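You operate a simulated robot arm through the tools that you are given. There is no shell and no other tool. Be economical: measure what you need, move in short steps, check, and stop when the job is done.

The job below is to be done with a simulated two-armed robot. You get a single attempt, and the scene is never put back.

## Task
Open the left cabinet drawer, fetch the white spool from there and set it on the tall carton by the heap, then shut the drawer. Turn the left length dial to 1000. Take the grey felt patch and leave it on the shelf of the sample table. Take the grey spool and leave it on the left end of the front table. Close the drawer of the front table. Put the blue yarn cone from the left end of the cream overlocker's table on the crest card. Any order will do. Set down upright: white spool, grey spool, blue yarn cone.

It is judged by the outcome, as a careful person would: the job done as asked, and still so three seconds after it is handed in. It fails if anything else is knocked over, pushed out of place, dropped, spilled or broken.

## Robot
Two 7-joint arms with two-finger parallel grippers on one trunk, on a base that drives. Base frame: it is fixed to the floor where the robot stands at the start and does not move with it; the origin is under the middle of the robot, x ahead of it, y to its left, z up. Readings come in cm, rad, newtons and seconds.
The left shoulder is at the start at [5, 16.8, 108.2], the right one opposite. Places, roughly: blue yarn cone [-500, 200, 100]; crest card [-25, 200, 75]; drawer of the front table [-180, 170, 70]; grey felt patch (9x7x2 cm) [-20, 170, 80]; grey spool [-50, 175, 75]; left cabinet drawer [70, -10, 80]; left end of the front table (27x23 cm) [-184, 158, 78]; left length dial [20, -110, 80]; shelf of the sample table [-50, 190, 30]; tall carton by the heap [-100, 80, 60]; white spool [75, 0, 75]. Payload 1.57 kg a hand.
The TCP of each hand is the grasp point between the finger pads, 3 cm short of the fingertips. In the tool frame z runs along the fingers and y along their closing line. The gripper opens to 8 cm. The fingers are 1.7 cm wide and 1.2 cm thick; the gripper's body (4 by 8.2 cm) begins 8 cm behind the TCP.
Orientation is that of the tool frame in the base frame, as a unit quaternion [w, x, y, z]. With the fingers straight down and closing along the base's y, the tool's x points along the base's -x, its y along +y and its z along -z.

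## Interface
- The arms move only by the tool apply_moves. It takes "left_moves", "right_moves" or both (then of equal length, played together; a hand with none holds still); each is a list of rows, each a list of 7 numbers: the opening in per cent of the stroke, from 0 (shut) to 100 (fully open), then the shift along the tool's x, y, z in cm, then the turn, a rotation vector about the tool's x, y, z in rad. In form: [[hand, tx, ty, tz, wx, wy, wz], ...]. A call has 1 to 12 rows; each row is the pose to reach, as a shift and turn from the pose commanded when the call began, along the tool's axes at that moment. A row lasts 0.2 s, in which the tool goes at most 5 cm and 0.15 rad; a call with a longer step from one row to the next is refused whole, and so is a gripper value outside its range. Where a pose cannot be reached the arm comes as near as it can. A force on the tool above 40 N (or 10 N above the force at the start of the call, whichever is more), or a blocked arm, ends the call early, and 0.2 s more pass. The fingers move at their own pace (about 4.5 cm/s each) and stop on an object; they squeeze with about 29 N. The grip force told is the motor's: it shows also when the fingers shut on nothing. Time passes only in rows, and 0.2 s behind the last, so rows that repeat a pose let the fingers close. The reply holds the time, the measured pose of the TCP, the force on the tool along the base axes, the opening and the grip force, in the units named above and with some noise, with the torque about the TCP (base axes, N m) and any sound that the robot's microphone picked up, and new pictures: "show" is both (left out), scene, wrist or none (wrist: the cameras of the hands that moved).
- Cameras (640 x 400 px; columns grow to the right, rows downward): "scene" is now at [12.84, 1.33, 127.86]; the picture's right is [0.05, -1.00, 0.00], its down [-0.80, -0.04, -0.60] and it looks along [0.60, 0.03, -0.80] (base axes); focal length 252 px, centre (320, 200). "left" rides on the left gripper at [7.2, 0.7, -12.2] in its tool frame; the picture's right is [-0.09, 1.00, 0.00], its down [-0.84, -0.08, -0.54] and it looks along [-0.54, -0.05, 0.84] (tool axes); focal length 238 px, centre (320, 200). "right" rides on the right gripper at [7.2, -0.7, -12.2] in its tool frame; the picture's right is [0.09, 1.00, 0.00], its down [-0.84, 0.08, -0.54] and it looks along [-0.54, 0.05, 0.84] (tool axes); focal length 238 px, centre (320, 200). There is no depth. A picture from a camera that has moved, and an enlarged one, comes with that camera's place and axes in the base frame and with its lens. The place of the scene camera against the robot may be out by one fixed shift of up to 2.5 cm in any direction.
- move_column(by): slides the trunk up (or, below 0, down) by that many cm; the arms and the scene camera ride with it, the base frame stays. It gives what a move gives, with no picture.
- roll_base(legs): drives the robot by 1 to 6 legs, each [ahead, left, turn to the left] in cm, cm and rad, along the robot's own axes; the way and the turn of a leg run together, so that a leg with both is an arc; at most 150 cm and 3.142 rad a leg. The arms and the cameras ride along, it lands a little off, and it stops where it bumps. It gives what a move gives, and a new picture of the scene camera.
- turn_head(pan, tilt): turns the head with the scene camera to pan (to the left, within 1.396 rad either way) and tilt (down, from -0.506 to 1.204), counted from straight ahead of the robot. It gives what a move gives, and a new picture of the scene camera.
- enlarge(camera, box): a new picture of the part [left, top, right, bottom] of that camera's present view, enlarged. It takes no simulated time.
- hand_in(): hands the job in; it is judged then, once.

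Work in short steps. Places have to be worked out from the pictures, the camera data and where the tool is seen: move nearer, look again, correct. Check each grasp and each placing, and mend what went wrong. You have 186 turns and 260 pictures in all, those below and enlarged ones among them. Open the grippers and draw the arms clear of the work before you hand the job in, unless the task says otherwise; then end with one line.

The tools are called after ">>>" by a JSON object that holds its "method" and its "body". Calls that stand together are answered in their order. apply_moves: Moves the arms, as the interface text tells. Its arguments: {"type":"object","properties":{"left_moves":{"type":"array","items":{"type":"array","items":{"type":"number"}}},"right_moves":{"type":"array","items":{"type":"array","items":{"type":"number"}}},"show":{"type":"string","enum":["both","scene","wrist","none"]}},"required":[]} The other tools are called the same way: move_column (by) slides the trunk up or down; roll_base (legs) drives the base; turn_head (pan, tilt) turns the head that bears the scene camera; enlarge (camera, box) takes an enlarged picture of a part of a camera's view; hand_in () hands the job in.

At the start:

```text
time: 0.0
left_position: [43.2, 24.22, 103.25]
left_tcp_rot: [0.0, 0.0, 1.0, 0.0]
left_contact_force: [-0.1, -0.5, 0.8]
left_torque: [-0.03, 0.01, 0.04]
left_width: 8.02
left_grasp_force: 0.1
right_position: [42.04, -19.81, 103.53]
right_tcp_rot: [0.0, 0.001, 1.0, 0.0]
right_contact_force: [-0.5, 0.6, 0.3]
right_torque: [0.04, 0.0, 0.0]
right_width: 7.99
right_grasp_force: 0.0
trunk travel left (down, up): [-25.0, 19.3]
robot x, y, heading: [-0.07, 0.03, 0.001]
head pan, tilt: [0.047, 0.922]
```

scene: 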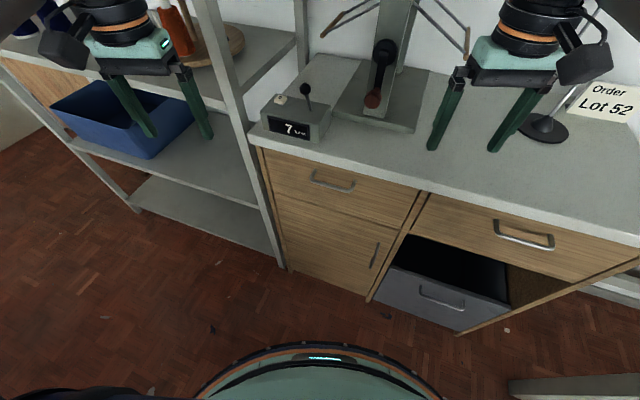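
right: 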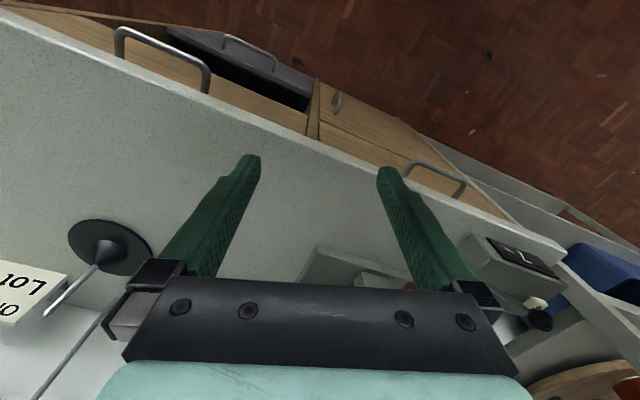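
left: 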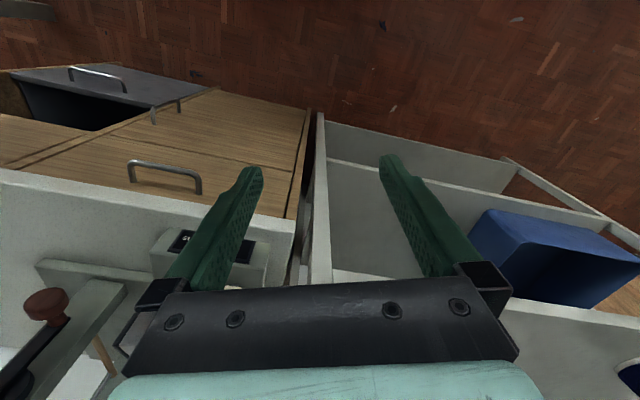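

The left drawer handle appears near (62, 0, 72). I'll look closer at it, and survey the room to the left.

>>> {"method": "enlarge", "body": {"camera": "scene", "box": [240, 100, 440, 225]}}

>>> {"method": "turn_head", "body": {"pan": 1.39, "tilt": 0.5}}

>>> {"method": "turn_head", "body": {"pan": -1.39, "tilt": 0.5}}

>>> {"method": "turn_head", "body": {"pan": 0, "tilt": 0.75}}

```text
3.20 times, centred on (340, 162) of scene
camera zoom: at [12.84, 1.33, 127.86], right [0.05, -1.0, 0.0], down [-0.8, -0.04, -0.6], along [0.6, 0.03, -0.8], focal length 807 px, centre (256, 320)
```

zoom: 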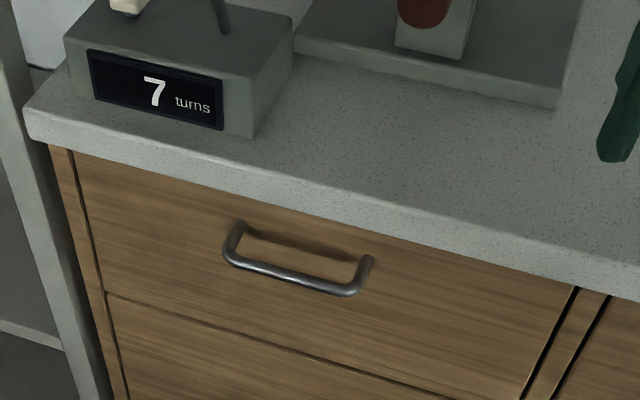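

```text
time: 1.5
left_position: [43.24, 24.38, 103.25]
left_tcp_rot: [0.0, -0.002, 1.0, 0.0]
left_contact_force: [0.3, -0.5, 0.2]
left_torque: [0.0, -0.02, 0.01]
left_width: 8.01
left_grasp_force: 0.1
right_position: [42.06, -19.8, 103.47]
right_tcp_rot: [0.0, 0.0, 1.0, 0.0]
right_contact_force: [0.0, -0.3, -0.8]
right_torque: [-0.01, 0.01, 0.0]
right_width: 8.02
right_grasp_force: 0.1
trunk travel left (down, up): [-25.0, 19.3]
robot x, y, heading: [-0.13, 0.11, -0.0]
head pan, tilt: [1.389, 0.499]
camera scene: at [7.06, 9.93, 131.4], right [0.98, -0.18, 0.0], down [-0.09, -0.47, -0.88], along [0.16, 0.86, -0.48], focal length 252 px, centre (320, 200)
```

scene: 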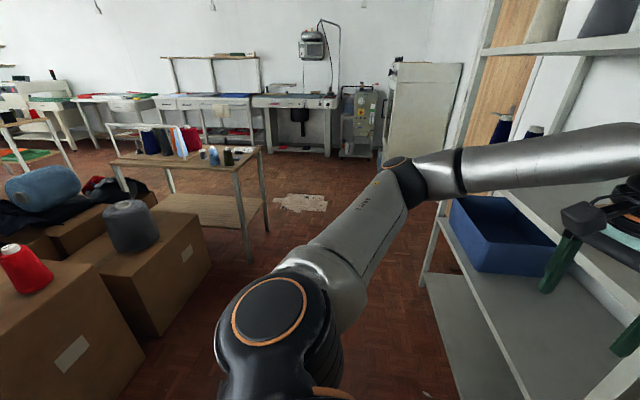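

```text
time: 3.9
left_position: [43.35, 24.29, 103.22]
left_tcp_rot: [-0.001, -0.001, 1.0, 0.0]
left_contact_force: [-0.3, 0.1, 0.0]
left_torque: [0.0, 0.01, -0.01]
left_width: 7.97
left_grasp_force: 0.1
right_position: [42.0, -19.93, 103.54]
right_tcp_rot: [0.0, 0.0, 1.0, 0.001]
right_contact_force: [-0.5, -0.6, 0.5]
right_torque: [-0.03, -0.03, 0.0]
right_width: 7.97
right_grasp_force: 0.0
trunk travel left (down, up): [-25.0, 19.3]
robot x, y, heading: [-0.17, -0.06, 0.0]
head pan, tilt: [-1.389, 0.499]
camera scene: at [7.06, -7.97, 131.4], right [-0.98, -0.18, 0.0], down [-0.09, 0.47, -0.88], along [0.16, -0.86, -0.48], focal length 252 px, centre (320, 200)
```

scene: 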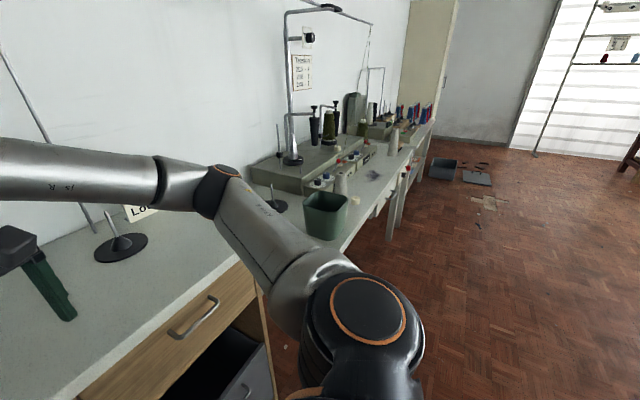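

```text
time: 5.5
left_position: [43.2, 24.33, 103.16]
left_tcp_rot: [-0.001, -0.001, 1.0, 0.0]
left_contact_force: [-0.1, 0.3, -0.9]
left_torque: [-0.01, 0.03, -0.01]
left_width: 8.01
left_grasp_force: 0.2
right_position: [42.01, -19.8, 103.54]
right_tcp_rot: [0.0, 0.0, 1.0, 0.0]
right_contact_force: [-0.4, -0.3, 0.2]
right_torque: [0.05, -0.03, -0.02]
right_width: 8.0
right_grasp_force: 0.0
trunk travel left (down, up): [-25.0, 19.3]
robot x, y, heading: [0.18, -0.61, -0.003]
head pan, tilt: [0.0, 0.75]
camera scene: at [13.7, 0.98, 129.2], right [0.0, -1.0, 0.0], down [-0.68, 0.0, -0.73], along [0.73, 0.0, -0.68], focal length 252 px, centre (320, 200)
```

scene: 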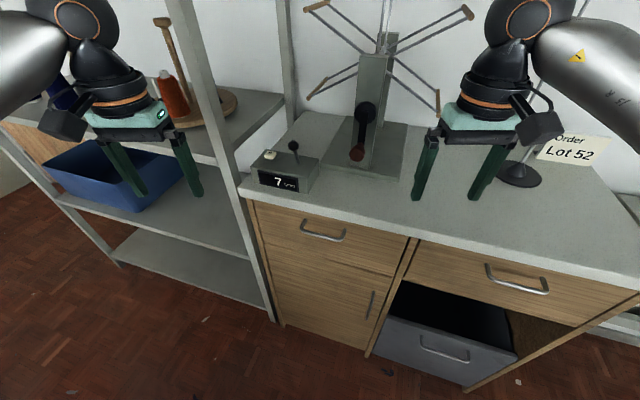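

The cabinet front is yawed about 15°, and triangulation puts the handle at roughly (49, 1, 84.5). I'll back off and square up to the drawer.

>>> {"method": "roll_base", "body": {"legs": [[-8, 4.4, 0], [0, 0, -0.268]]}}

```text
time: 7.5
left_position: [40.02, 16.49, 103.23]
left_tcp_rot: [0.0, 0.134, 0.991, 0.0]
left_contact_force: [-0.6, -0.1, 0.5]
left_torque: [0.01, -0.02, -0.02]
left_width: 8.02
left_grasp_force: 0.3
right_position: [27.2, -25.76, 103.58]
right_tcp_rot: [0.0, 0.134, 0.991, 0.0]
right_contact_force: [0.5, -1.0, -0.3]
right_torque: [0.0, 0.01, 0.01]
right_width: 7.99
right_grasp_force: 0.1
trunk travel left (down, up): [-25.0, 19.3]
robot x, y, heading: [-8.01, 4.58, -0.266]
head pan, tilt: [0.0, 0.75]
camera scene: at [5.2, 2.22, 129.2], right [-0.27, -0.96, 0.0], down [-0.66, 0.18, -0.73], along [0.71, -0.19, -0.68], focal length 252 px, centre (320, 200)
```

scene: 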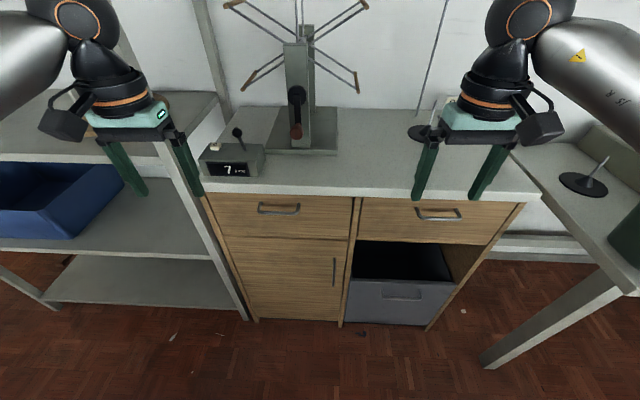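

Squared up. I'll turn the left hand to point forward with fingers closing vertically, keeping short of the counter.

>>> {"method": "apply_moves", "body": {"left_moves": [[100, 0.5, -1, 0.5, -0.085, -0.085, 0.085], [100, 1, -2, 1, -0.17, -0.17, 0.17], [100, 1.5, -3, 1.5, -0.255, -0.255, 0.255], [100, 2, -4, 2, -0.34, -0.34, 0.34], [100, 2.5, -5, 2.5, -0.425, -0.425, 0.425], [100, 3, -6, 3, -0.51, -0.51, 0.51], [100, 3.5, -7, 3.5, -0.595, -0.595, 0.595], [100, 4, -8, 4, -0.68, -0.68, 0.68], [100, 4.5, -9, 4.5, -0.765, -0.765, 0.765], [100, 5, -10, 5, -0.85, -0.85, 0.85], [100, 5, -11, 5.5, -0.935, -0.935, 0.935], [100, 5, -12, 6, -1.02, -1.02, 1.02]], "show": "none"}}

>>> {"method": "apply_moves", "body": {"left_moves": [[100, 0, 0, 0, -0.085, -0.085, 0.085], [100, 0, 0, 0, -0.17, -0.17, 0.17], [100, 0, 0, 0, -0.189, -0.189, 0.189], [100, 0, 0, 0, -0.189, -0.189, 0.189]]}}

```text
time: 10.1
left_position: [32.58, 5.06, 96.93]
left_tcp_rot: [0.503, 0.526, 0.569, 0.384]
left_contact_force: [-1.0, -0.3, -0.1]
left_torque: [-0.01, -0.02, -0.02]
left_width: 8.0
left_grasp_force: 0.0
left hand out of reach, approached as far as the arm can: row 10, 11, 12
right_position: [27.24, -25.88, 103.51]
right_tcp_rot: [0.0, 0.134, 0.991, 0.0]
right_contact_force: [-0.3, 0.6, -0.5]
right_torque: [0.0, 0.03, 0.01]
right_width: 8.01
right_grasp_force: 0.0
trunk travel left (down, up): [-25.0, 19.3]
robot x, y, heading: [-8.1, 4.51, -0.27]
head pan, tilt: [0.0, 0.75]
```

```text
time: 11.1
left_position: [32.77, 4.21, 96.78]
left_tcp_rot: [0.562, 0.562, 0.43, 0.429]
left_contact_force: [-0.4, 0.4, -0.5]
left_torque: [0.0, 0.0, 0.05]
left_width: 7.99
left_grasp_force: 0.1
left hand out of reach, approached as far as the arm can: row 1, 2, 3, 4
right_position: [27.19, -25.7, 103.42]
right_tcp_rot: [0.0, 0.134, 0.991, -0.001]
right_contact_force: [0.5, -0.1, 0.8]
right_torque: [-0.03, -0.02, -0.02]
right_width: 8.0
right_grasp_force: 0.0
trunk travel left (down, up): [-25.0, 19.3]
robot x, y, heading: [-7.46, 4.51, -0.262]
head pan, tilt: [0.0, 0.75]
camera scene: at [5.2, 2.24, 129.2], right [-0.27, -0.96, 0.0], down [-0.66, 0.18, -0.73], along [0.71, -0.19, -0.68], focal length 252 px, centre (320, 200)
camera left: at [23.03, 14.26, 97.28], right [-0.02, -0.09, 1.0], down [-0.74, -0.66, -0.08], along [0.67, -0.74, -0.05], focal length 238 px, centre (320, 200)
```

scene: 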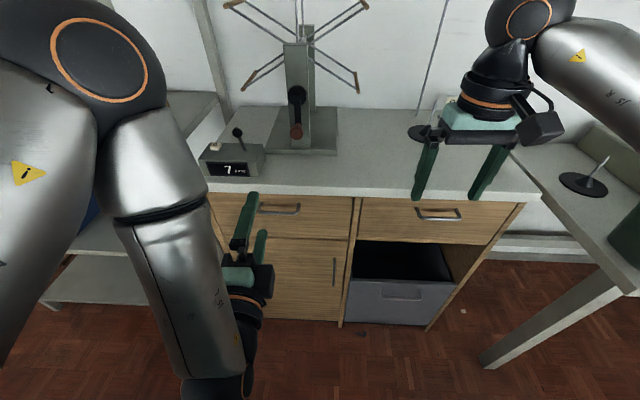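
left: 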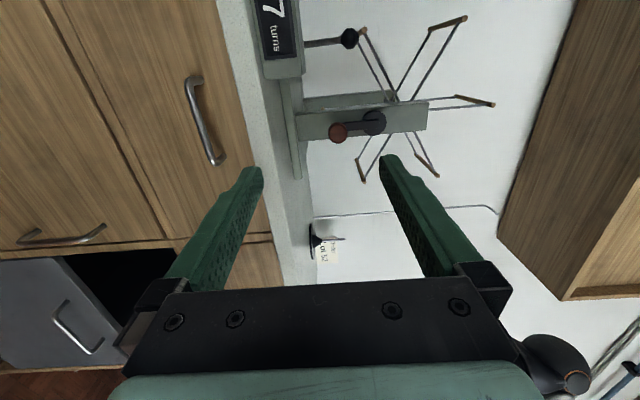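

The wrist views put the handle at about (49.1, 1.1, 83.8), with the tool now pointing straight at the cabinet. Lower to the handle height, staying back.

>>> {"method": "apply_moves", "body": {"left_moves": [[100, 0.5, -4, 1, 0, 0, 0], [100, 1, -8, 3, 0, 0, 0], [100, 1.2, -12.5, 5, 0, 0, 0], [100, 1.2, -13, 6, 0, 0, 0], [100, 1.2, -13, 6, 0, 0, 0]]}}

```text
time: 12.3
left_position: [38.85, 4.14, 83.7]
left_tcp_rot: [0.562, 0.561, 0.429, 0.43]
left_contact_force: [1.0, 0.2, 0.1]
left_torque: [0.02, -0.03, 0.0]
left_width: 7.97
left_grasp_force: 0.1
left hand out of reach, approached as far as the arm can: row 1, 2
right_position: [27.27, -25.78, 103.45]
right_tcp_rot: [0.0, 0.134, 0.991, 0.0]
right_contact_force: [0.2, -0.1, -0.8]
right_torque: [0.0, -0.01, 0.01]
right_width: 8.02
right_grasp_force: 0.0
trunk travel left (down, up): [-25.0, 19.3]
robot x, y, heading: [-7.71, 4.59, -0.265]
head pan, tilt: [0.0, 0.75]
camera scene: at [5.2, 2.3, 129.2], right [-0.27, -0.96, 0.0], down [-0.66, 0.18, -0.73], along [0.71, -0.19, -0.68], focal length 252 px, centre (320, 200)
camera left: at [29.04, 14.21, 84.21], right [-0.03, -0.09, 1.0], down [-0.74, -0.66, -0.08], along [0.67, -0.74, -0.05], focal length 238 px, centre (320, 200)
```

scene: 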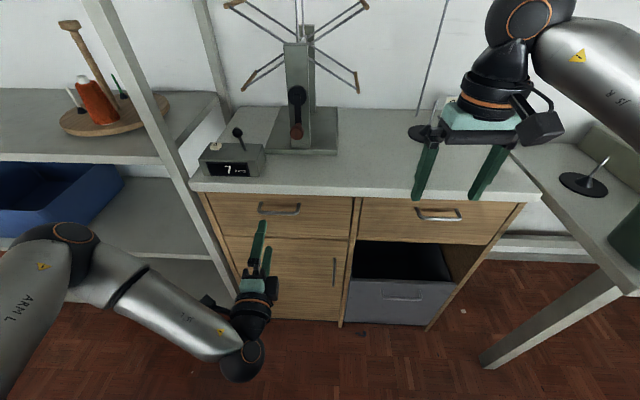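
left: 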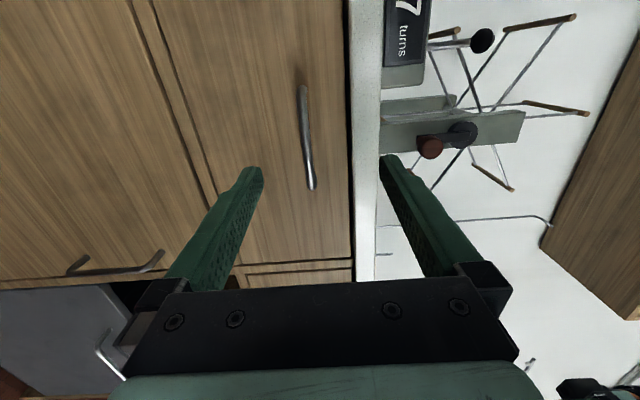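

Handle bar is now estimated at (50.5, 0.6, 82.2). Drop 1.5 cm and move forward most of the way.

>>> {"method": "apply_moves", "body": {"left_moves": [[100, -0.3, -1.5, 2.5, 0, 0, 0], [100, -0.3, -1.5, 5, 0, 0, 0], [100, -0.3, -1.5, 7.5, 0, 0, 0], [100, -0.3, -1.5, 9.5, 0, 0, 0], [100, -0.3, -1.5, 9.5, 0, 0, 0]], "show": "wrist"}}

```text
time: 13.5
left_position: [47.93, 1.07, 82.22]
left_tcp_rot: [0.562, 0.561, 0.43, 0.43]
left_contact_force: [0.2, 1.2, -1.2]
left_torque: [0.0, 0.02, 0.01]
left_width: 7.99
left_grasp_force: 0.0
right_position: [27.17, -25.73, 103.52]
right_tcp_rot: [0.0, 0.135, 0.991, 0.0]
right_contact_force: [-0.4, 0.4, 0.1]
right_torque: [0.01, 0.02, -0.03]
right_width: 8.01
right_grasp_force: 0.0
trunk travel left (down, up): [-25.0, 19.3]
robot x, y, heading: [-7.91, 4.58, -0.27]
head pan, tilt: [0.0, 0.75]
camera left: at [38.14, 11.21, 82.7], right [-0.02, -0.09, 1.0], down [-0.74, -0.66, -0.08], along [0.67, -0.74, -0.05], focal length 238 px, centre (320, 200)
```

left: 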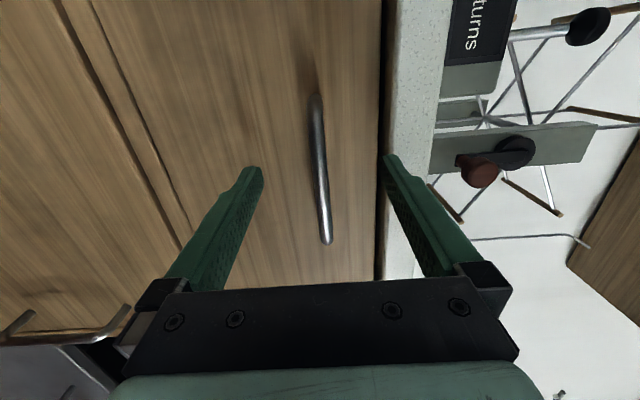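

The bar sits centred between the fingers, 2.5 cm ahead of the TCP. Move in 2 cm and close.

>>> {"method": "apply_moves", "body": {"left_moves": [[100, 0, -0.1, 1, 0, 0, 0], [100, 0, -0.1, 1.9, 0, 0, 0], [0, 0, -0.1, 1.9, 0, 0, 0], [0, 0, -0.1, 1.9, 0, 0, 0], [0, 0, -0.1, 1.9, 0, 0, 0], [0, 0, -0.1, 1.9, 0, 0, 0], [0, 0, -0.1, 1.9, 0, 0, 0]], "show": "wrist"}}

```text
time: 13.9
left_position: [48.18, 1.08, 82.16]
left_tcp_rot: [0.564, 0.559, 0.429, 0.43]
left_contact_force: [-18.5, 11.3, 7.7]
left_torque: [-0.66, -1.1, -0.02]
left_width: 7.99
left_grasp_force: 0.1
right_position: [27.14, -25.64, 103.55]
right_tcp_rot: [0.002, 0.133, 0.991, 0.0]
right_contact_force: [-0.9, 1.1, 0.2]
right_torque: [0.0, -0.01, -0.01]
right_width: 7.99
right_grasp_force: 0.1
trunk travel left (down, up): [-25.0, 19.3]
robot x, y, heading: [-8.46, 4.59, -0.27]
head pan, tilt: [0.0, 0.75]
stopped in row 2 (left hand): the force on the tool passed its limit (the readings are from after the stop); the commanded pose is now the measured one
camera left: at [38.47, 11.09, 82.61], right [-0.03, -0.08, 1.0], down [-0.74, -0.66, -0.08], along [0.67, -0.74, -0.04], focal length 238 px, centre (320, 200)
```

left: 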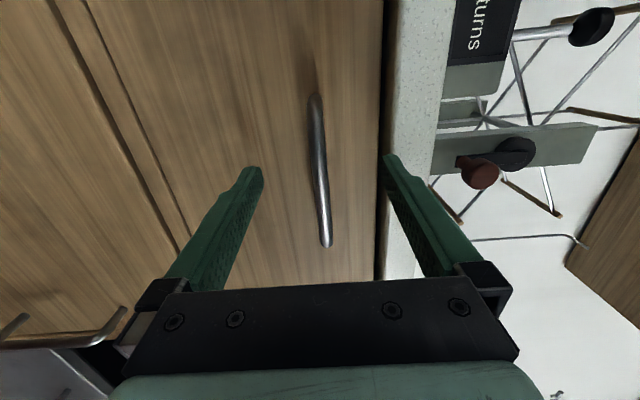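

The upper finger touched the counter's overhang. Back off slightly, narrow the opening to 40 %, then go in and close.

>>> {"method": "apply_moves", "body": {"left_moves": [[40, 0, 0, -0.8, 0, 0, 0], [40, 0, 0, -0.8, 0, 0, 0], [40, 0, 0, -0.8, 0, 0, 0], [40, 0, 0, 0.4, 0, 0, 0], [40, 0, 0, 1.4, 0, 0, 0], [0, 0, 0, 1.4, 0, 0, 0], [0, 0, 0, 1.4, 0, 0, 0], [0, 0, 0, 1.4, 0, 0, 0], [0, 0, 0, 1.4, 0, 0, 0]], "show": "wrist"}}

```text
time: 15.9
left_position: [49.84, 0.43, 82.21]
left_tcp_rot: [0.565, 0.56, 0.428, 0.429]
left_contact_force: [1.8, 0.5, 19.2]
left_torque: [0.06, 0.1, 0.03]
left_width: 0.97
left_grasp_force: 27.8
right_position: [27.07, -25.66, 103.56]
right_tcp_rot: [0.001, 0.133, 0.991, 0.0]
right_contact_force: [0.0, 0.1, -0.5]
right_torque: [-0.02, 0.02, 0.0]
right_width: 8.0
right_grasp_force: 0.0
trunk travel left (down, up): [-25.0, 19.3]
robot x, y, heading: [-8.03, 4.73, -0.264]
head pan, tilt: [0.0, 0.75]
camera left: at [40.0, 10.54, 82.64], right [-0.03, -0.08, 1.0], down [-0.74, -0.66, -0.08], along [0.67, -0.74, -0.04], focal length 238 px, centre (320, 200)
```

left: 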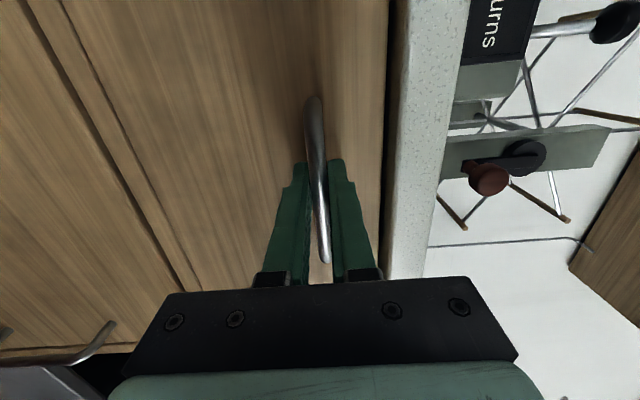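

Handle gripped. Pull out 10 cm with the arm.

>>> {"method": "apply_moves", "body": {"left_moves": [[0, 0, 0.3, -1, 0, 0, 0], [0, 0, 0.3, -3, 0, 0, 0], [0, 0, 0.3, -5, 0, 0, 0], [0, 0, 0.3, -7, 0, 0, 0], [0, 0, 0.3, -9, 0, 0, 0], [0, 0, 0.3, -11, 0, 0, 0], [0, 0, 0.3, -11, 0, 0, 0]], "show": "scene"}}

```text
time: 17.5
left_position: [39.32, 3.79, 82.16]
left_tcp_rot: [0.56, 0.56, 0.432, 0.43]
left_contact_force: [6.9, 24.8, 6.4]
left_torque: [0.06, -0.02, -0.42]
left_width: 0.97
left_grasp_force: 28.2
right_position: [27.23, -25.46, 103.54]
right_tcp_rot: [-0.001, 0.133, 0.991, -0.001]
right_contact_force: [-0.1, 0.6, 0.1]
right_torque: [-0.01, 0.04, -0.01]
right_width: 7.99
right_grasp_force: 0.0
trunk travel left (down, up): [-25.0, 19.3]
robot x, y, heading: [-7.72, 4.61, -0.268]
head pan, tilt: [0.0, 0.75]
camera scene: at [5.18, 2.5, 129.21], right [-0.26, -0.96, 0.0], down [-0.66, 0.18, -0.73], along [0.71, -0.19, -0.68], focal length 252 px, centre (320, 200)
```

scene: 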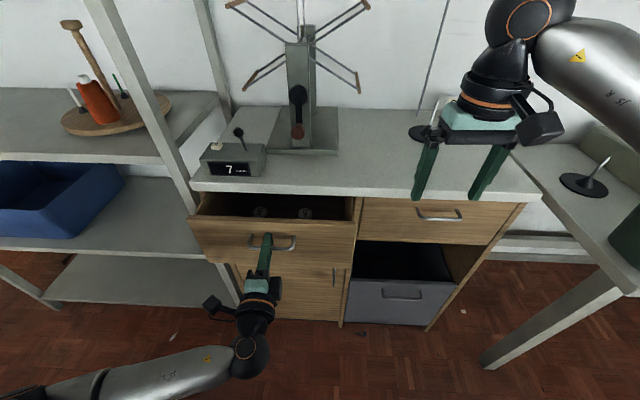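

Drawer opens; a sideways force shows its true axis a bit more to the left. Continue with the base backwards with slight left correction.

>>> {"method": "roll_base", "body": {"legs": [[-12, 0.9, 0]]}}

```text
time: 18.8
left_position: [28.01, 7.55, 82.16]
left_tcp_rot: [0.562, 0.562, 0.43, 0.428]
left_contact_force: [1.9, 6.3, 2.8]
left_torque: [0.11, -0.01, 0.74]
left_width: 0.96
left_grasp_force: 28.0
right_position: [15.98, -21.63, 103.53]
right_tcp_rot: [0.0, 0.132, 0.991, 0.0]
right_contact_force: [-1.7, -0.3, 0.0]
right_torque: [0.01, 0.01, 0.0]
right_width: 7.99
right_grasp_force: 0.1
trunk travel left (down, up): [-25.0, 19.3]
robot x, y, heading: [-19.69, 8.94, -0.263]
head pan, tilt: [0.0, 0.75]
camera scene: at [-6.07, 6.35, 129.2], right [-0.26, -0.97, 0.0], down [-0.66, 0.18, -0.73], along [0.71, -0.19, -0.68], focal length 252 px, centre (320, 200)
```

scene: 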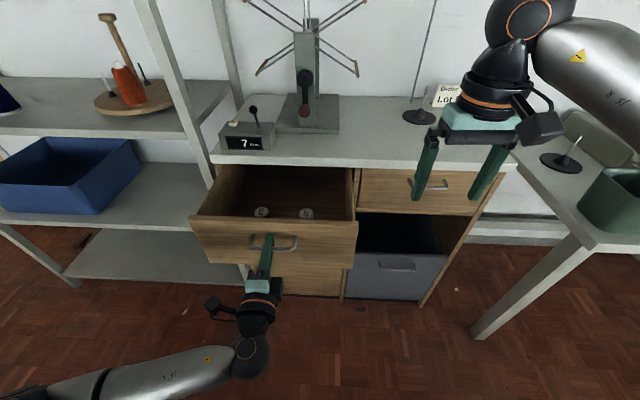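

Drawer is about 23 cm open with two spools visible near the front. Let me zoom in.

>>> {"method": "enlarge", "body": {"camera": "scene", "box": [180, 150, 380, 275]}}

```text
3.20 times, centred on (280, 212) of scene
camera zoom: at [-6.07, 6.35, 129.2], right [-0.26, -0.97, 0.0], down [-0.66, 0.18, -0.73], along [0.71, -0.19, -0.68], focal length 807 px, centre (448, 160)
```

zoom: 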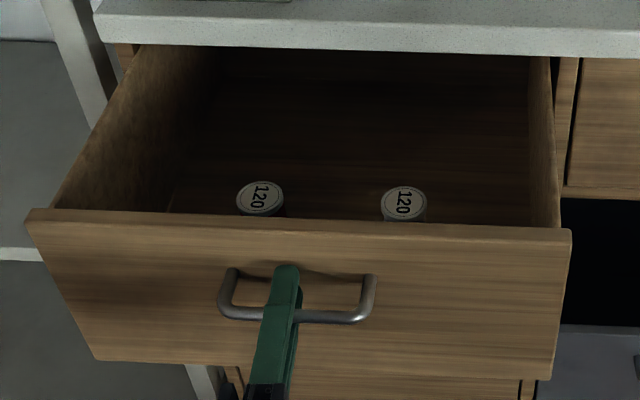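

Release the handle, retreat 7 cm, then lift.

>>> {"method": "apply_moves", "body": {"left_moves": [[40, 0, 0, 0, 0, 0, 0], [40, 0, 0, 0, 0, 0, 0], [40, 0, 0, -3, 0, 0, 0], [40, 0, 0, -7, 0, 0, 0], [40, 0, 4, -7, 0, 0, 0], [40, 0, 8, -7, 0, 0, 0], [60, 0, 11, -7, 0.1, 0, 0], [100, 0, 14, -6, 0.2, 0, 0]], "show": "none"}}

```text
time: 20.1
left_position: [23.15, 10.88, 80.04]
left_tcp_rot: [0.473, 0.618, 0.41, 0.475]
left_contact_force: [-0.3, -0.1, 0.0]
left_torque: [0.0, 0.01, 0.0]
left_width: 3.19
left_grasp_force: 0.1
right_position: [16.15, -21.53, 103.54]
right_tcp_rot: [0.001, 0.132, 0.991, 0.0]
right_contact_force: [-0.2, 0.1, -0.3]
right_torque: [0.02, 0.02, 0.0]
right_width: 8.0
right_grasp_force: 0.1
trunk travel left (down, up): [-25.0, 19.3]
robot x, y, heading: [-19.51, 8.34, -0.266]
head pan, tilt: [0.0, 0.75]
stopped in row 6 (left hand): the arm was blocked; the commanded pose is now the measured one
```

The arm was blocked early; let me look.

>>> {"method": "turn_head", "body": {"pan": 0.3, "tilt": 1.1}}

```text
time: 20.9
left_position: [23.12, 10.99, 80.04]
left_tcp_rot: [0.472, 0.618, 0.411, 0.475]
left_contact_force: [0.1, 0.3, -0.5]
left_torque: [0.0, 0.01, -0.03]
left_width: 3.23
left_grasp_force: 0.0
right_position: [15.99, -21.6, 103.41]
right_tcp_rot: [0.0, 0.133, 0.991, 0.001]
right_contact_force: [-0.5, -0.7, 0.5]
right_torque: [0.01, 0.02, -0.01]
right_width: 8.0
right_grasp_force: 0.0
trunk travel left (down, up): [-25.0, 19.3]
robot x, y, heading: [-19.25, 8.27, -0.269]
head pan, tilt: [0.3, 1.1]
camera scene: at [-7.74, 8.68, 126.63], right [0.03, -1.0, 0.0], down [-0.89, -0.03, -0.45], along [0.45, 0.02, -0.89], focal length 252 px, centre (320, 200)
```

scene: 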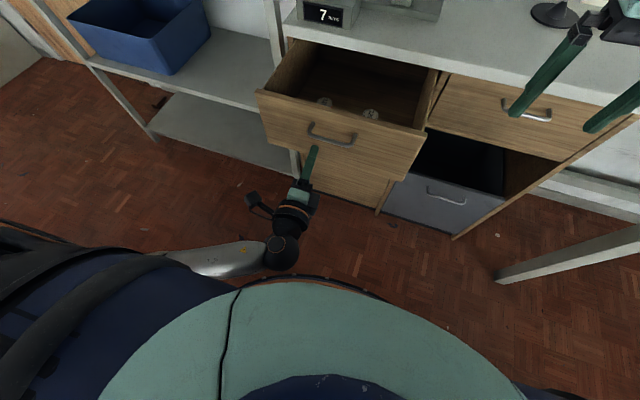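

The wrist is cramped close to the body. Back the base up, then swing the hand out and back to pointing down.

>>> {"method": "roll_base", "body": {"legs": [[-14, 0, 0]]}}

>>> {"method": "apply_moves", "body": {"left_moves": [[60, 0.95, 1.39, 0.09, 0.0865, 0.0654, -0.0903], [60, 1.9, 2.77, 0.17, 0.173, 0.131, -0.181], [60, 2.85, 4.16, 0.26, 0.26, 0.196, -0.271], [60, 3.8, 5.55, 0.35, 0.346, 0.262, -0.361], [60, 4.75, 6.9, 0.43, 0.4325, 0.327, -0.4515], [60, 5.7, 8.3, 0.5, 0.519, 0.392, -0.542], [60, 6.65, 9.7, 0.6, 0.6055, 0.458, -0.632], [60, 7.6, 11.1, 0.7, 0.692, 0.523, -0.722], [60, 8.55, 12.5, 0.8, 0.7785, 0.589, -0.813], [60, 9.5, 13.9, 0.9, 0.865, 0.654, -0.903], [60, 10.45, 15.3, 1.0, 0.9515, 0.719, -0.993], [60, 11.4, 16.6, 1.0, 1.038, 0.785, -1.083]], "show": "none"}}

```text
time: 22.3
left_position: [9.52, 14.69, 80.01]
left_tcp_rot: [0.472, 0.619, 0.41, 0.475]
left_contact_force: [-0.6, 0.1, 0.2]
left_torque: [0.0, 0.03, -0.01]
left_width: 3.18
left_grasp_force: 0.2
right_position: [2.44, -17.94, 103.49]
right_tcp_rot: [0.0, 0.132, 0.991, 0.0]
right_contact_force: [-1.3, -0.4, 0.2]
right_torque: [0.03, -0.05, 0.02]
right_width: 8.01
right_grasp_force: 0.1
trunk travel left (down, up): [-25.0, 19.3]
robot x, y, heading: [-32.84, 12.08, -0.265]
head pan, tilt: [0.3, 1.1]
camera scene: at [-21.34, 12.37, 126.63], right [0.04, -1.0, 0.0], down [-0.89, -0.03, -0.45], along [0.45, 0.02, -0.89], focal length 252 px, centre (320, 200)
```

scene: 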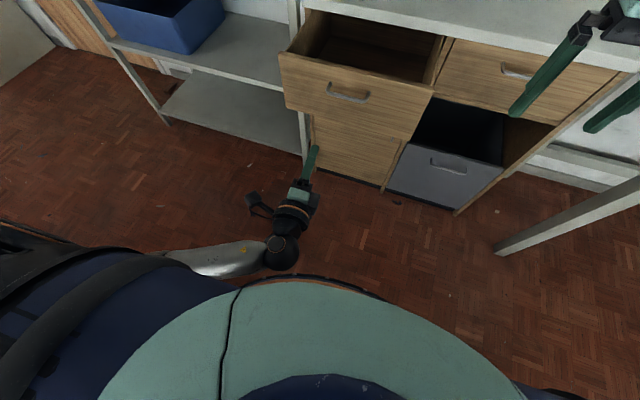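

```text
time: 23.0
left_position: [11.26, 17.58, 76.39]
left_tcp_rot: [0.341, 0.626, 0.529, 0.46]
left_contact_force: [0.4, -0.4, -0.6]
left_torque: [0.01, 0.03, -0.01]
left_width: 4.79
left_grasp_force: 0.0
right_position: [2.56, -17.87, 103.46]
right_tcp_rot: [0.001, 0.132, 0.991, 0.0]
right_contact_force: [-0.4, 0.4, -0.1]
right_torque: [-0.03, -0.03, -0.01]
right_width: 8.01
right_grasp_force: 0.0
trunk travel left (down, up): [-25.0, 19.3]
robot x, y, heading: [-32.83, 12.19, -0.264]
head pan, tilt: [0.3, 1.1]
stopped in row 3 (left hand): the arm was blocked; the commanded pose is now the measured one
```

Blocked again, likely by a joint limit while cramped. Extend the arm outward and up first without rotating.

>>> {"method": "apply_moves", "body": {"left_moves": [[60, 0.7, 1.8, 1.5, 0, 0, 0], [60, 1.4, 3.6, 3.0, 0, 0, 0], [60, 2.1, 5.4, 4.5, 0, 0, 0], [60, 2.8, 7.2, 6, 0, 0, 0], [60, 4, 9, 7, 0, 0, 0], [60, 4, 10.7, 7.6, 0, 0, 0], [60, 4, 10.7, 7.6, 0, 0, 0]], "show": "scene"}}

```text
time: 24.6
left_position: [22.04, 19.72, 84.43]
left_tcp_rot: [0.341, 0.626, 0.529, 0.461]
left_contact_force: [-0.1, -0.5, 1.3]
left_torque: [0.04, 0.03, 0.0]
left_width: 4.81
left_grasp_force: 0.0
right_position: [2.56, -18.01, 103.49]
right_tcp_rot: [0.0, 0.133, 0.991, 0.0]
right_contact_force: [-0.1, 0.2, 0.4]
right_torque: [-0.05, 0.03, 0.03]
right_width: 7.99
right_grasp_force: 0.0
trunk travel left (down, up): [-25.0, 19.3]
robot x, y, heading: [-32.79, 12.16, -0.262]
head pan, tilt: [0.3, 1.1]
camera scene: at [-21.3, 12.36, 126.63], right [0.04, -1.0, 0.0], down [-0.89, -0.03, -0.45], along [0.45, 0.02, -0.89], focal length 252 px, centre (320, 200)
```

scene: 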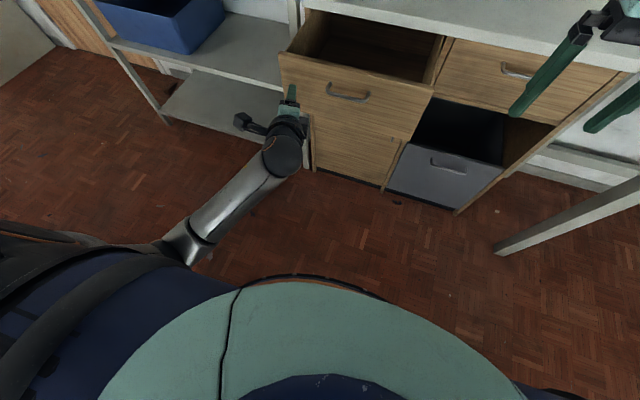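

Free now. Raise and rotate back to pointing down.

>>> {"method": "apply_moves", "body": {"left_moves": [[60, 0.72, 1.2, -0.7, 0.089, 0.049, -0.0977], [60, 1.43, 2.4, -1.4, 0.178, 0.098, -0.195], [60, 2.15, 3.6, -2.1, 0.267, 0.147, -0.293], [60, 2.87, 4.8, -2.8, 0.356, 0.197, -0.391], [60, 3.6, 6.0, -3.5, 0.445, 0.246, -0.488], [60, 4.3, 7.2, -4.2, 0.534, 0.295, -0.586], [60, 5.0, 8.5, -4.9, 0.6235, 0.344, -0.684], [60, 5.7, 9.7, -5.6, 0.7126, 0.393, -0.7815], [60, 6.5, 10.9, -6.4, 0.8, 0.442, -0.879], [60, 7.2, 12.1, -7.1, 0.891, 0.4915, -0.977], [60, 7.9, 13.3, -7.8, 0.98, 0.541, -1.0746], [60, 8.6, 14.5, -8.5, 1.069, 0.59, -1.172]], "show": "none"}}

>>> {"method": "apply_moves", "body": {"left_moves": [[100, 0, 0, 0, 0.089, 0.049, -0.098], [100, 0, 0, 0, 0.089, 0.049, -0.098], [100, 0, 0, 0, 0.089, 0.049, -0.098]], "show": "both"}}

```text
time: 26.1
left_position: [22.28, 30.45, 95.26]
left_tcp_rot: [0.157, 0.369, 0.849, 0.343]
left_contact_force: [0.1, -0.8, -0.2]
left_torque: [-0.01, 0.01, 0.01]
left_width: 4.78
left_grasp_force: 0.1
right_position: [2.5, -18.02, 103.52]
right_tcp_rot: [0.0, 0.133, 0.991, 0.0]
right_contact_force: [0.4, 0.3, -1.0]
right_torque: [0.0, 0.02, -0.01]
right_width: 8.01
right_grasp_force: 0.1
trunk travel left (down, up): [-25.0, 19.3]
robot x, y, heading: [-32.82, 12.29, -0.265]
head pan, tilt: [0.3, 1.1]
stopped in row 7 (left hand): the arm was blocked; the commanded pose is now the measured one
```

```text
time: 26.9
left_position: [22.38, 30.65, 95.5]
left_tcp_rot: [0.137, 0.322, 0.885, 0.308]
left_contact_force: [-0.1, 0.4, -0.3]
left_torque: [0.03, 0.01, 0.02]
left_width: 7.99
left_grasp_force: 0.1
right_position: [2.51, -17.88, 103.57]
right_tcp_rot: [-0.001, 0.132, 0.991, 0.0]
right_contact_force: [-0.1, 0.4, 0.4]
right_torque: [0.01, 0.02, 0.02]
right_width: 8.01
right_grasp_force: 0.2
trunk travel left (down, up): [-25.0, 19.3]
robot x, y, heading: [-32.73, 12.13, -0.262]
head pan, tilt: [0.3, 1.1]
camera scene: at [-21.3, 12.37, 126.63], right [0.04, -1.0, 0.0], down [-0.89, -0.03, -0.45], along [0.45, 0.02, -0.89], focal length 252 px, centre (320, 200)
camera left: at [11.92, 30.22, 104.87], right [0.55, 0.54, 0.63], down [0.36, -0.84, 0.41], along [0.75, 0.0, -0.66], focal length 238 px, centre (320, 200)
```

scene: 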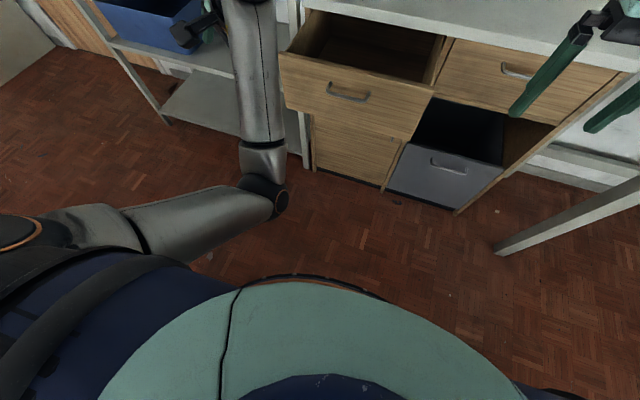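
left: 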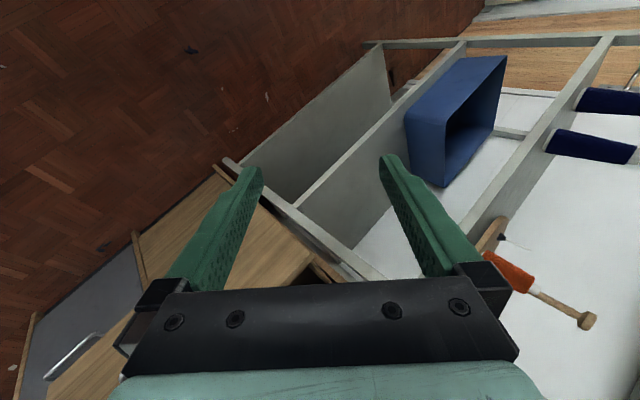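

Nearly there; finish the rotation while lifting.

>>> {"method": "apply_moves", "body": {"left_moves": [[100, 0, 0.85, -1, 0.11, 0.032, -0.0687], [100, -0.1, 1.7, -2, 0.221, 0.065, -0.1375], [100, -0.15, 2.5, -3, 0.332, 0.097, -0.206], [100, -0.2, 3.4, -4, 0.4427, 0.13, -0.275], [100, -0.3, 4.2, -5, 0.553, 0.162, -0.344], [100, -0.35, 5.1, -6.2, 0.664, 0.1945, -0.4126], [100, -0.35, 5.1, -6.2, 0.664, 0.1945, -0.4126]], "show": "none"}}

```text
time: 28.5
left_position: [22.47, 32.13, 103.17]
left_tcp_rot: [-0.003, 0.136, 0.991, -0.002]
left_contact_force: [0.2, 0.3, -0.9]
left_torque: [0.01, 0.01, -0.03]
left_width: 8.01
left_grasp_force: 0.1
left hand out of reach, approached as far as the arm can: row 2, 3, 4, 5, 6, 7
right_position: [2.48, -17.93, 103.51]
right_tcp_rot: [0.0, 0.131, 0.991, 0.0]
right_contact_force: [0.0, -0.4, 0.6]
right_torque: [-0.03, 0.02, 0.01]
right_width: 8.02
right_grasp_force: 0.1
trunk travel left (down, up): [-25.0, 19.3]
robot x, y, heading: [-32.71, 12.22, -0.256]
head pan, tilt: [0.3, 1.1]
```

Hand is pointing down again. Move it inward over the drawer side, then drive forward 17 cm.

>>> {"method": "apply_moves", "body": {"left_moves": [[100, 0, -4.5, 0, 0, 0, 0], [100, 0, -9, 0, 0, 0, 0], [100, 0, -13.5, 0, 0, 0, 0], [100, 0, -17, 0, 0, 0, 0]], "show": "none"}}

>>> {"method": "roll_base", "body": {"legs": [[17, 1, 0]]}}

>>> {"method": "enlarge", "body": {"camera": "left", "box": [0, 0, 640, 400]}}

```text
time: 29.5
left_position: [27.83, 22.83, 104.75]
left_tcp_rot: [0.003, 0.136, 0.991, 0.0]
left_contact_force: [-1.1, 0.4, -0.5]
left_torque: [0.02, 0.02, 0.0]
left_width: 8.01
left_grasp_force: 0.0
left hand out of reach, approached as far as the arm can: row 1, 2, 3, 4
right_position: [2.53, -18.0, 103.4]
right_tcp_rot: [0.001, 0.133, 0.991, 0.001]
right_contact_force: [-0.7, -0.1, 1.1]
right_torque: [0.05, 0.0, 0.02]
right_width: 7.99
right_grasp_force: 0.2
trunk travel left (down, up): [-25.0, 19.3]
robot x, y, heading: [-33.09, 12.17, -0.261]
head pan, tilt: [0.3, 1.1]
```

```text
time: 31.0
left_position: [44.62, 19.66, 104.73]
left_tcp_rot: [0.003, 0.136, 0.991, 0.001]
left_contact_force: [0.4, -0.3, -0.3]
left_torque: [-0.01, 0.03, -0.02]
left_width: 8.04
left_grasp_force: 0.1
right_position: [19.44, -21.37, 103.46]
right_tcp_rot: [0.0, 0.132, 0.991, 0.0]
right_contact_force: [0.1, -0.5, -0.7]
right_torque: [-0.01, 0.02, -0.01]
right_width: 8.03
right_grasp_force: 0.0
trunk travel left (down, up): [-25.0, 19.3]
robot x, y, heading: [-16.15, 9.05, -0.262]
head pan, tilt: [0.3, 1.1]
camera scene: at [-4.44, 8.88, 126.62], right [0.04, -1.0, 0.0], down [-0.89, -0.03, -0.45], along [0.45, 0.02, -0.89], focal length 252 px, centre (320, 200)
```

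scene: 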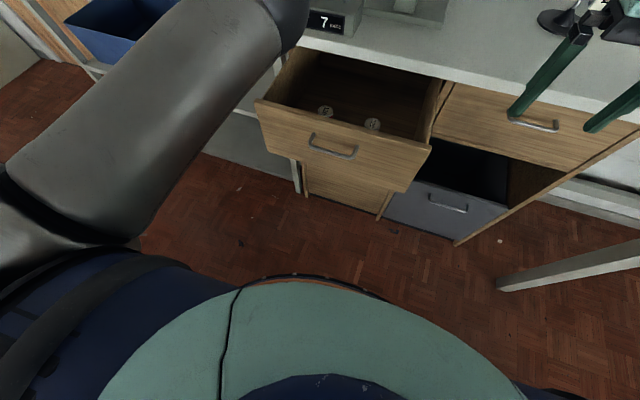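

```text
1.00 times, centred on (320, 200) of left (not enlarged: the box is as wide or as high as the picture)
camera zoom: at [37.93, 22.19, 116.75], right [0.36, 0.93, 0.0], down [0.78, -0.3, 0.55], along [0.51, -0.2, -0.84], focal length 238 px, centre (320, 200)
```

zoom: 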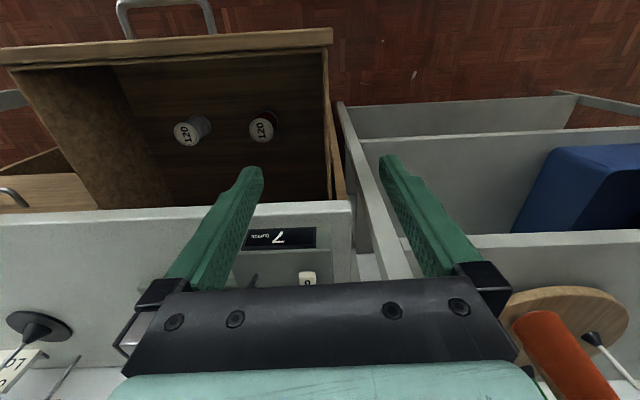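

Spools seen from above; zoom to tell which is white.

>>> {"method": "enlarge", "body": {"camera": "left", "box": [140, 80, 300, 180]}}

```text
4.00 times, centred on (220, 130) of left
camera zoom: at [37.93, 22.19, 116.75], right [0.36, 0.93, 0.0], down [0.78, -0.3, 0.55], along [0.51, -0.2, -0.84], focal length 953 px, centre (720, 480)
```

zoom: 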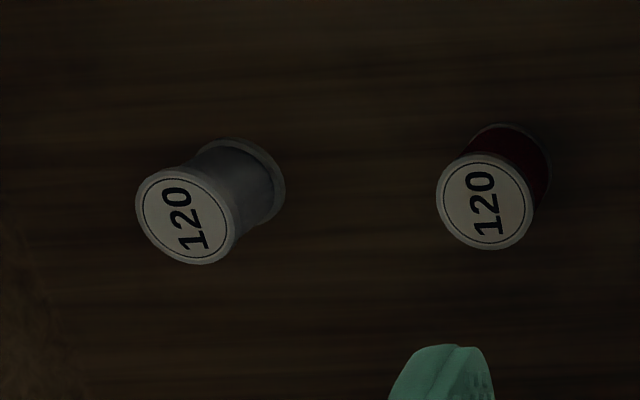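

White is the right-hand spool, near (41.5, -2.6), top about z 78. Move the left hand above it.

>>> {"method": "apply_moves", "body": {"left_moves": [[100, 0, -4.5, 0, 0, 0, 0], [100, -0.5, -9, 0, 0, 0, 0], [100, -1, -13.5, 0, 0, 0, 0], [100, -1, -18, 3, 0, 0, 0], [100, -2, -21, 6, 0, 0, 0], [100, -2.8, -22.3, 10, 0, 0, 0], [100, -2.8, -22.3, 10, 0, 0, 0]], "show": "wrist"}}

```text
refused: row 4 steps farther than a row can; nothing moved
```

>>> {"method": "apply_moves", "body": {"left_moves": [[100, 0, -4, 0, 0, 0, 0], [100, -0.5, -8, 0, 0, 0, 0], [100, -1, -12, 0, 0, 0, 0], [100, -1, -16, 2, 0, 0, 0], [100, -2, -19, 4, 0, 0, 0], [100, -2.5, -21, 7, 0, 0, 0], [100, -2.8, -22.3, 10, 0, 0, 0], [100, -2.8, -22.3, 10, 0, 0, 0]], "show": "wrist"}}

```text
time: 32.8
left_position: [41.43, -2.34, 94.78]
left_tcp_rot: [0.004, 0.137, 0.991, -0.001]
left_contact_force: [-0.5, 1.1, 0.2]
left_torque: [-0.01, 0.03, 0.0]
left_width: 8.0
left_grasp_force: 0.1
left hand out of reach, approached as far as the arm can: row 1, 2, 3, 4, 5
right_position: [19.42, -21.29, 103.49]
right_tcp_rot: [0.002, 0.132, 0.991, 0.0]
right_contact_force: [-0.4, 0.4, 0.1]
right_torque: [0.02, 0.01, 0.03]
right_width: 8.01
right_grasp_force: 0.1
trunk travel left (down, up): [-25.0, 19.3]
robot x, y, heading: [-16.02, 8.87, -0.265]
head pan, tilt: [0.3, 1.1]
camera left: at [34.68, 0.13, 106.75], right [0.36, 0.93, 0.0], down [0.78, -0.3, 0.55], along [0.51, -0.2, -0.84], focal length 238 px, centre (320, 200)
```

left: 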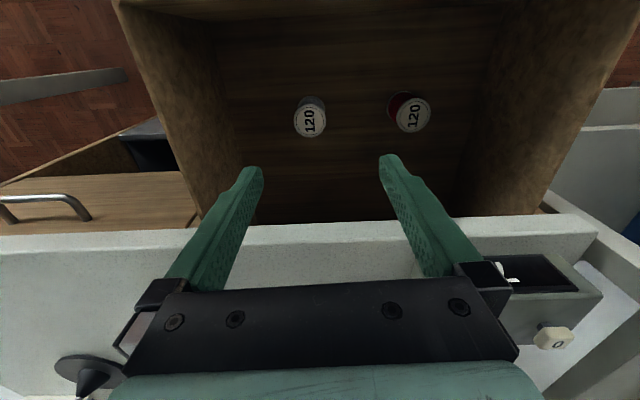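

White spool refined to (41.8, -4.1), top z 75.9, floor about z 70. Descend to 3 cm above grasp height and recheck.

>>> {"method": "apply_moves", "body": {"left_moves": [[100, -0.8, -1.6, 3, 0, 0, 0], [100, -0.8, -1.6, 7, 0, 0, 0], [100, -0.8, -1.6, 11, 0, 0, 0], [100, -0.8, -1.6, 14, 0, 0, 0], [100, -0.8, -1.6, 14, 0, 0, 0]], "show": "wrist"}}

```text
time: 34.0
left_position: [41.62, -4.04, 80.78]
left_tcp_rot: [0.004, 0.137, 0.991, -0.001]
left_contact_force: [0.3, -0.8, 0.5]
left_torque: [-0.01, 0.0, 0.01]
left_width: 8.0
left_grasp_force: 0.0
left hand out of reach, approached as far as the arm can: row 4, 5
right_position: [19.45, -21.41, 103.56]
right_tcp_rot: [0.0, 0.131, 0.991, -0.001]
right_contact_force: [-0.1, 0.5, 0.0]
right_torque: [0.02, -0.01, -0.01]
right_width: 7.99
right_grasp_force: 0.1
trunk travel left (down, up): [-25.0, 19.3]
robot x, y, heading: [-16.25, 8.62, -0.262]
head pan, tilt: [0.3, 1.1]
camera left: at [34.86, -1.59, 92.81], right [0.36, 0.93, 0.0], down [0.78, -0.3, 0.55], along [0.51, -0.2, -0.84], focal length 238 px, centre (320, 200)
```

left: 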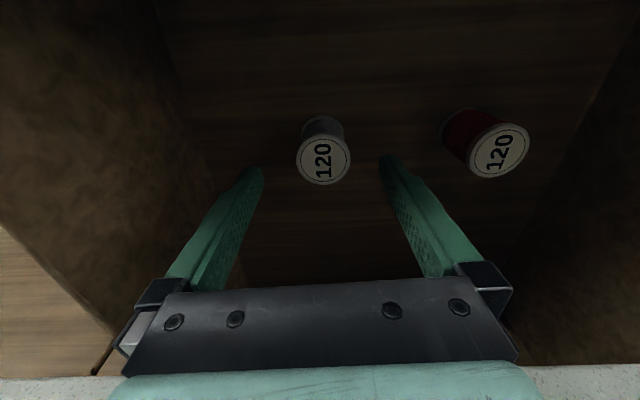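

Well aligned over (41.8, -4.1). Arm is near its reach limit, so lower with the column, 6 cm.

>>> {"method": "move_column", "body": {"by": -6.2}}

>>> {"method": "apply_moves", "body": {"left_moves": [[0, 0, 0, 0, 0, 0, 0], [0, 0, 0, 0, 0, 0, 0], [0, 0, 0, 0, 0, 0, 0], [0, 0, 0, 0, 0, 0, 0]], "show": "wrist"}}

```text
time: 35.0
left_position: [41.68, -4.29, 74.51]
left_tcp_rot: [0.003, 0.136, 0.991, 0.0]
left_contact_force: [0.0, 1.2, -0.1]
left_torque: [0.0, -0.02, -0.03]
left_width: 8.01
left_grasp_force: 0.0
right_position: [19.51, -21.39, 97.43]
right_tcp_rot: [0.001, 0.132, 0.991, -0.001]
right_contact_force: [-0.5, 0.2, 0.8]
right_torque: [0.0, 0.02, -0.02]
right_width: 8.02
right_grasp_force: 0.0
trunk travel left (down, up): [-18.8, 25.5]
robot x, y, heading: [-16.19, 8.67, -0.26]
head pan, tilt: [0.3, 1.1]
```

```text
time: 36.0
left_position: [41.64, -4.14, 74.64]
left_tcp_rot: [0.004, 0.136, 0.991, -0.001]
left_contact_force: [-0.4, 0.3, 0.3]
left_torque: [0.03, 0.01, -0.01]
left_width: 3.97
left_grasp_force: 28.2
right_position: [19.42, -21.38, 97.23]
right_tcp_rot: [0.0, 0.132, 0.991, 0.0]
right_contact_force: [0.4, -0.8, -0.8]
right_torque: [-0.03, 0.0, -0.01]
right_width: 7.98
right_grasp_force: 0.1
trunk travel left (down, up): [-18.8, 25.5]
robot x, y, heading: [-16.24, 8.83, -0.261]
head pan, tilt: [0.3, 1.1]
camera left: at [34.85, -1.59, 86.66], right [0.36, 0.93, 0.0], down [0.78, -0.3, 0.55], along [0.51, -0.2, -0.84], focal length 238 px, centre (320, 200)
```

left: 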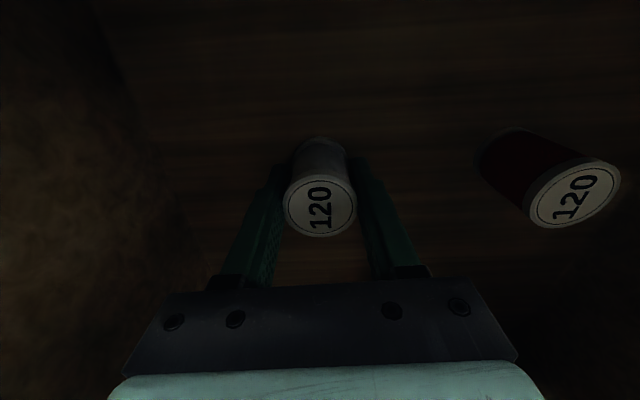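

White spool gripped. Raise the column 20 cm to clear the drawer.

>>> {"method": "move_column", "body": {"by": 22}}

>>> {"method": "apply_moves", "body": {"left_moves": [[0, 4, 1.5, 0, 0, 0, 0], [0, 8, 3, 0, 0, 0, 0], [0, 12, 4.5, 0, 0, 0, 0], [0, 15, 8, 0, 0, 0, 0], [0, 16, 12, 0, 0, 0, 0], [0, 16, 14, 0, 0, 0, 0]], "show": "scene"}}

```text
time: 38.4
left_position: [41.62, -4.14, 96.6]
left_tcp_rot: [0.004, 0.137, 0.991, 0.0]
left_contact_force: [0.0, -0.5, -0.4]
left_torque: [-0.02, -0.01, 0.0]
left_width: 3.97
left_grasp_force: 28.4
right_position: [19.5, -21.45, 119.21]
right_tcp_rot: [-0.001, 0.131, 0.991, 0.0]
right_contact_force: [-0.1, -0.5, 0.0]
right_torque: [0.01, -0.03, -0.01]
right_width: 8.04
right_grasp_force: 0.1
trunk travel left (down, up): [-40.8, 3.5]
robot x, y, heading: [-15.71, 8.78, -0.259]
head pan, tilt: [0.3, 1.1]
```

```text
time: 39.4
left_position: [38.37, 5.64, 100.53]
left_tcp_rot: [0.103, 0.132, 0.986, 0.0]
left_contact_force: [0.5, 0.5, 0.2]
left_torque: [0.0, 0.03, 0.02]
left_width: 3.95
left_grasp_force: 29.1
left hand out of reach, approached as far as the arm can: row 2, 3, 4, 5
right_position: [19.57, -21.31, 119.36]
right_tcp_rot: [0.002, 0.131, 0.991, 0.0]
right_contact_force: [0.5, 0.4, 0.0]
right_torque: [-0.03, 0.0, 0.01]
right_width: 8.0
right_grasp_force: 0.1
trunk travel left (down, up): [-40.8, 3.5]
robot x, y, heading: [-16.14, 8.66, -0.263]
head pan, tilt: [0.3, 1.1]
stopped in row 5 (left hand): the arm was blocked; the commanded pose is now the measured one
camera scene: at [-4.48, 8.9, 142.43], right [0.04, -1.0, 0.0], down [-0.89, -0.03, -0.45], along [0.45, 0.02, -0.89], focal length 252 px, centre (320, 200)
```

scene: 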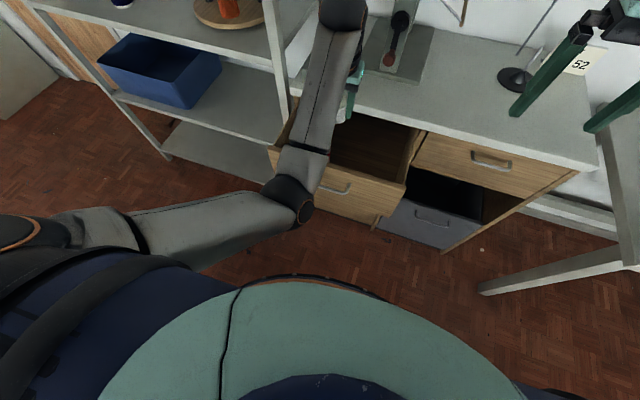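

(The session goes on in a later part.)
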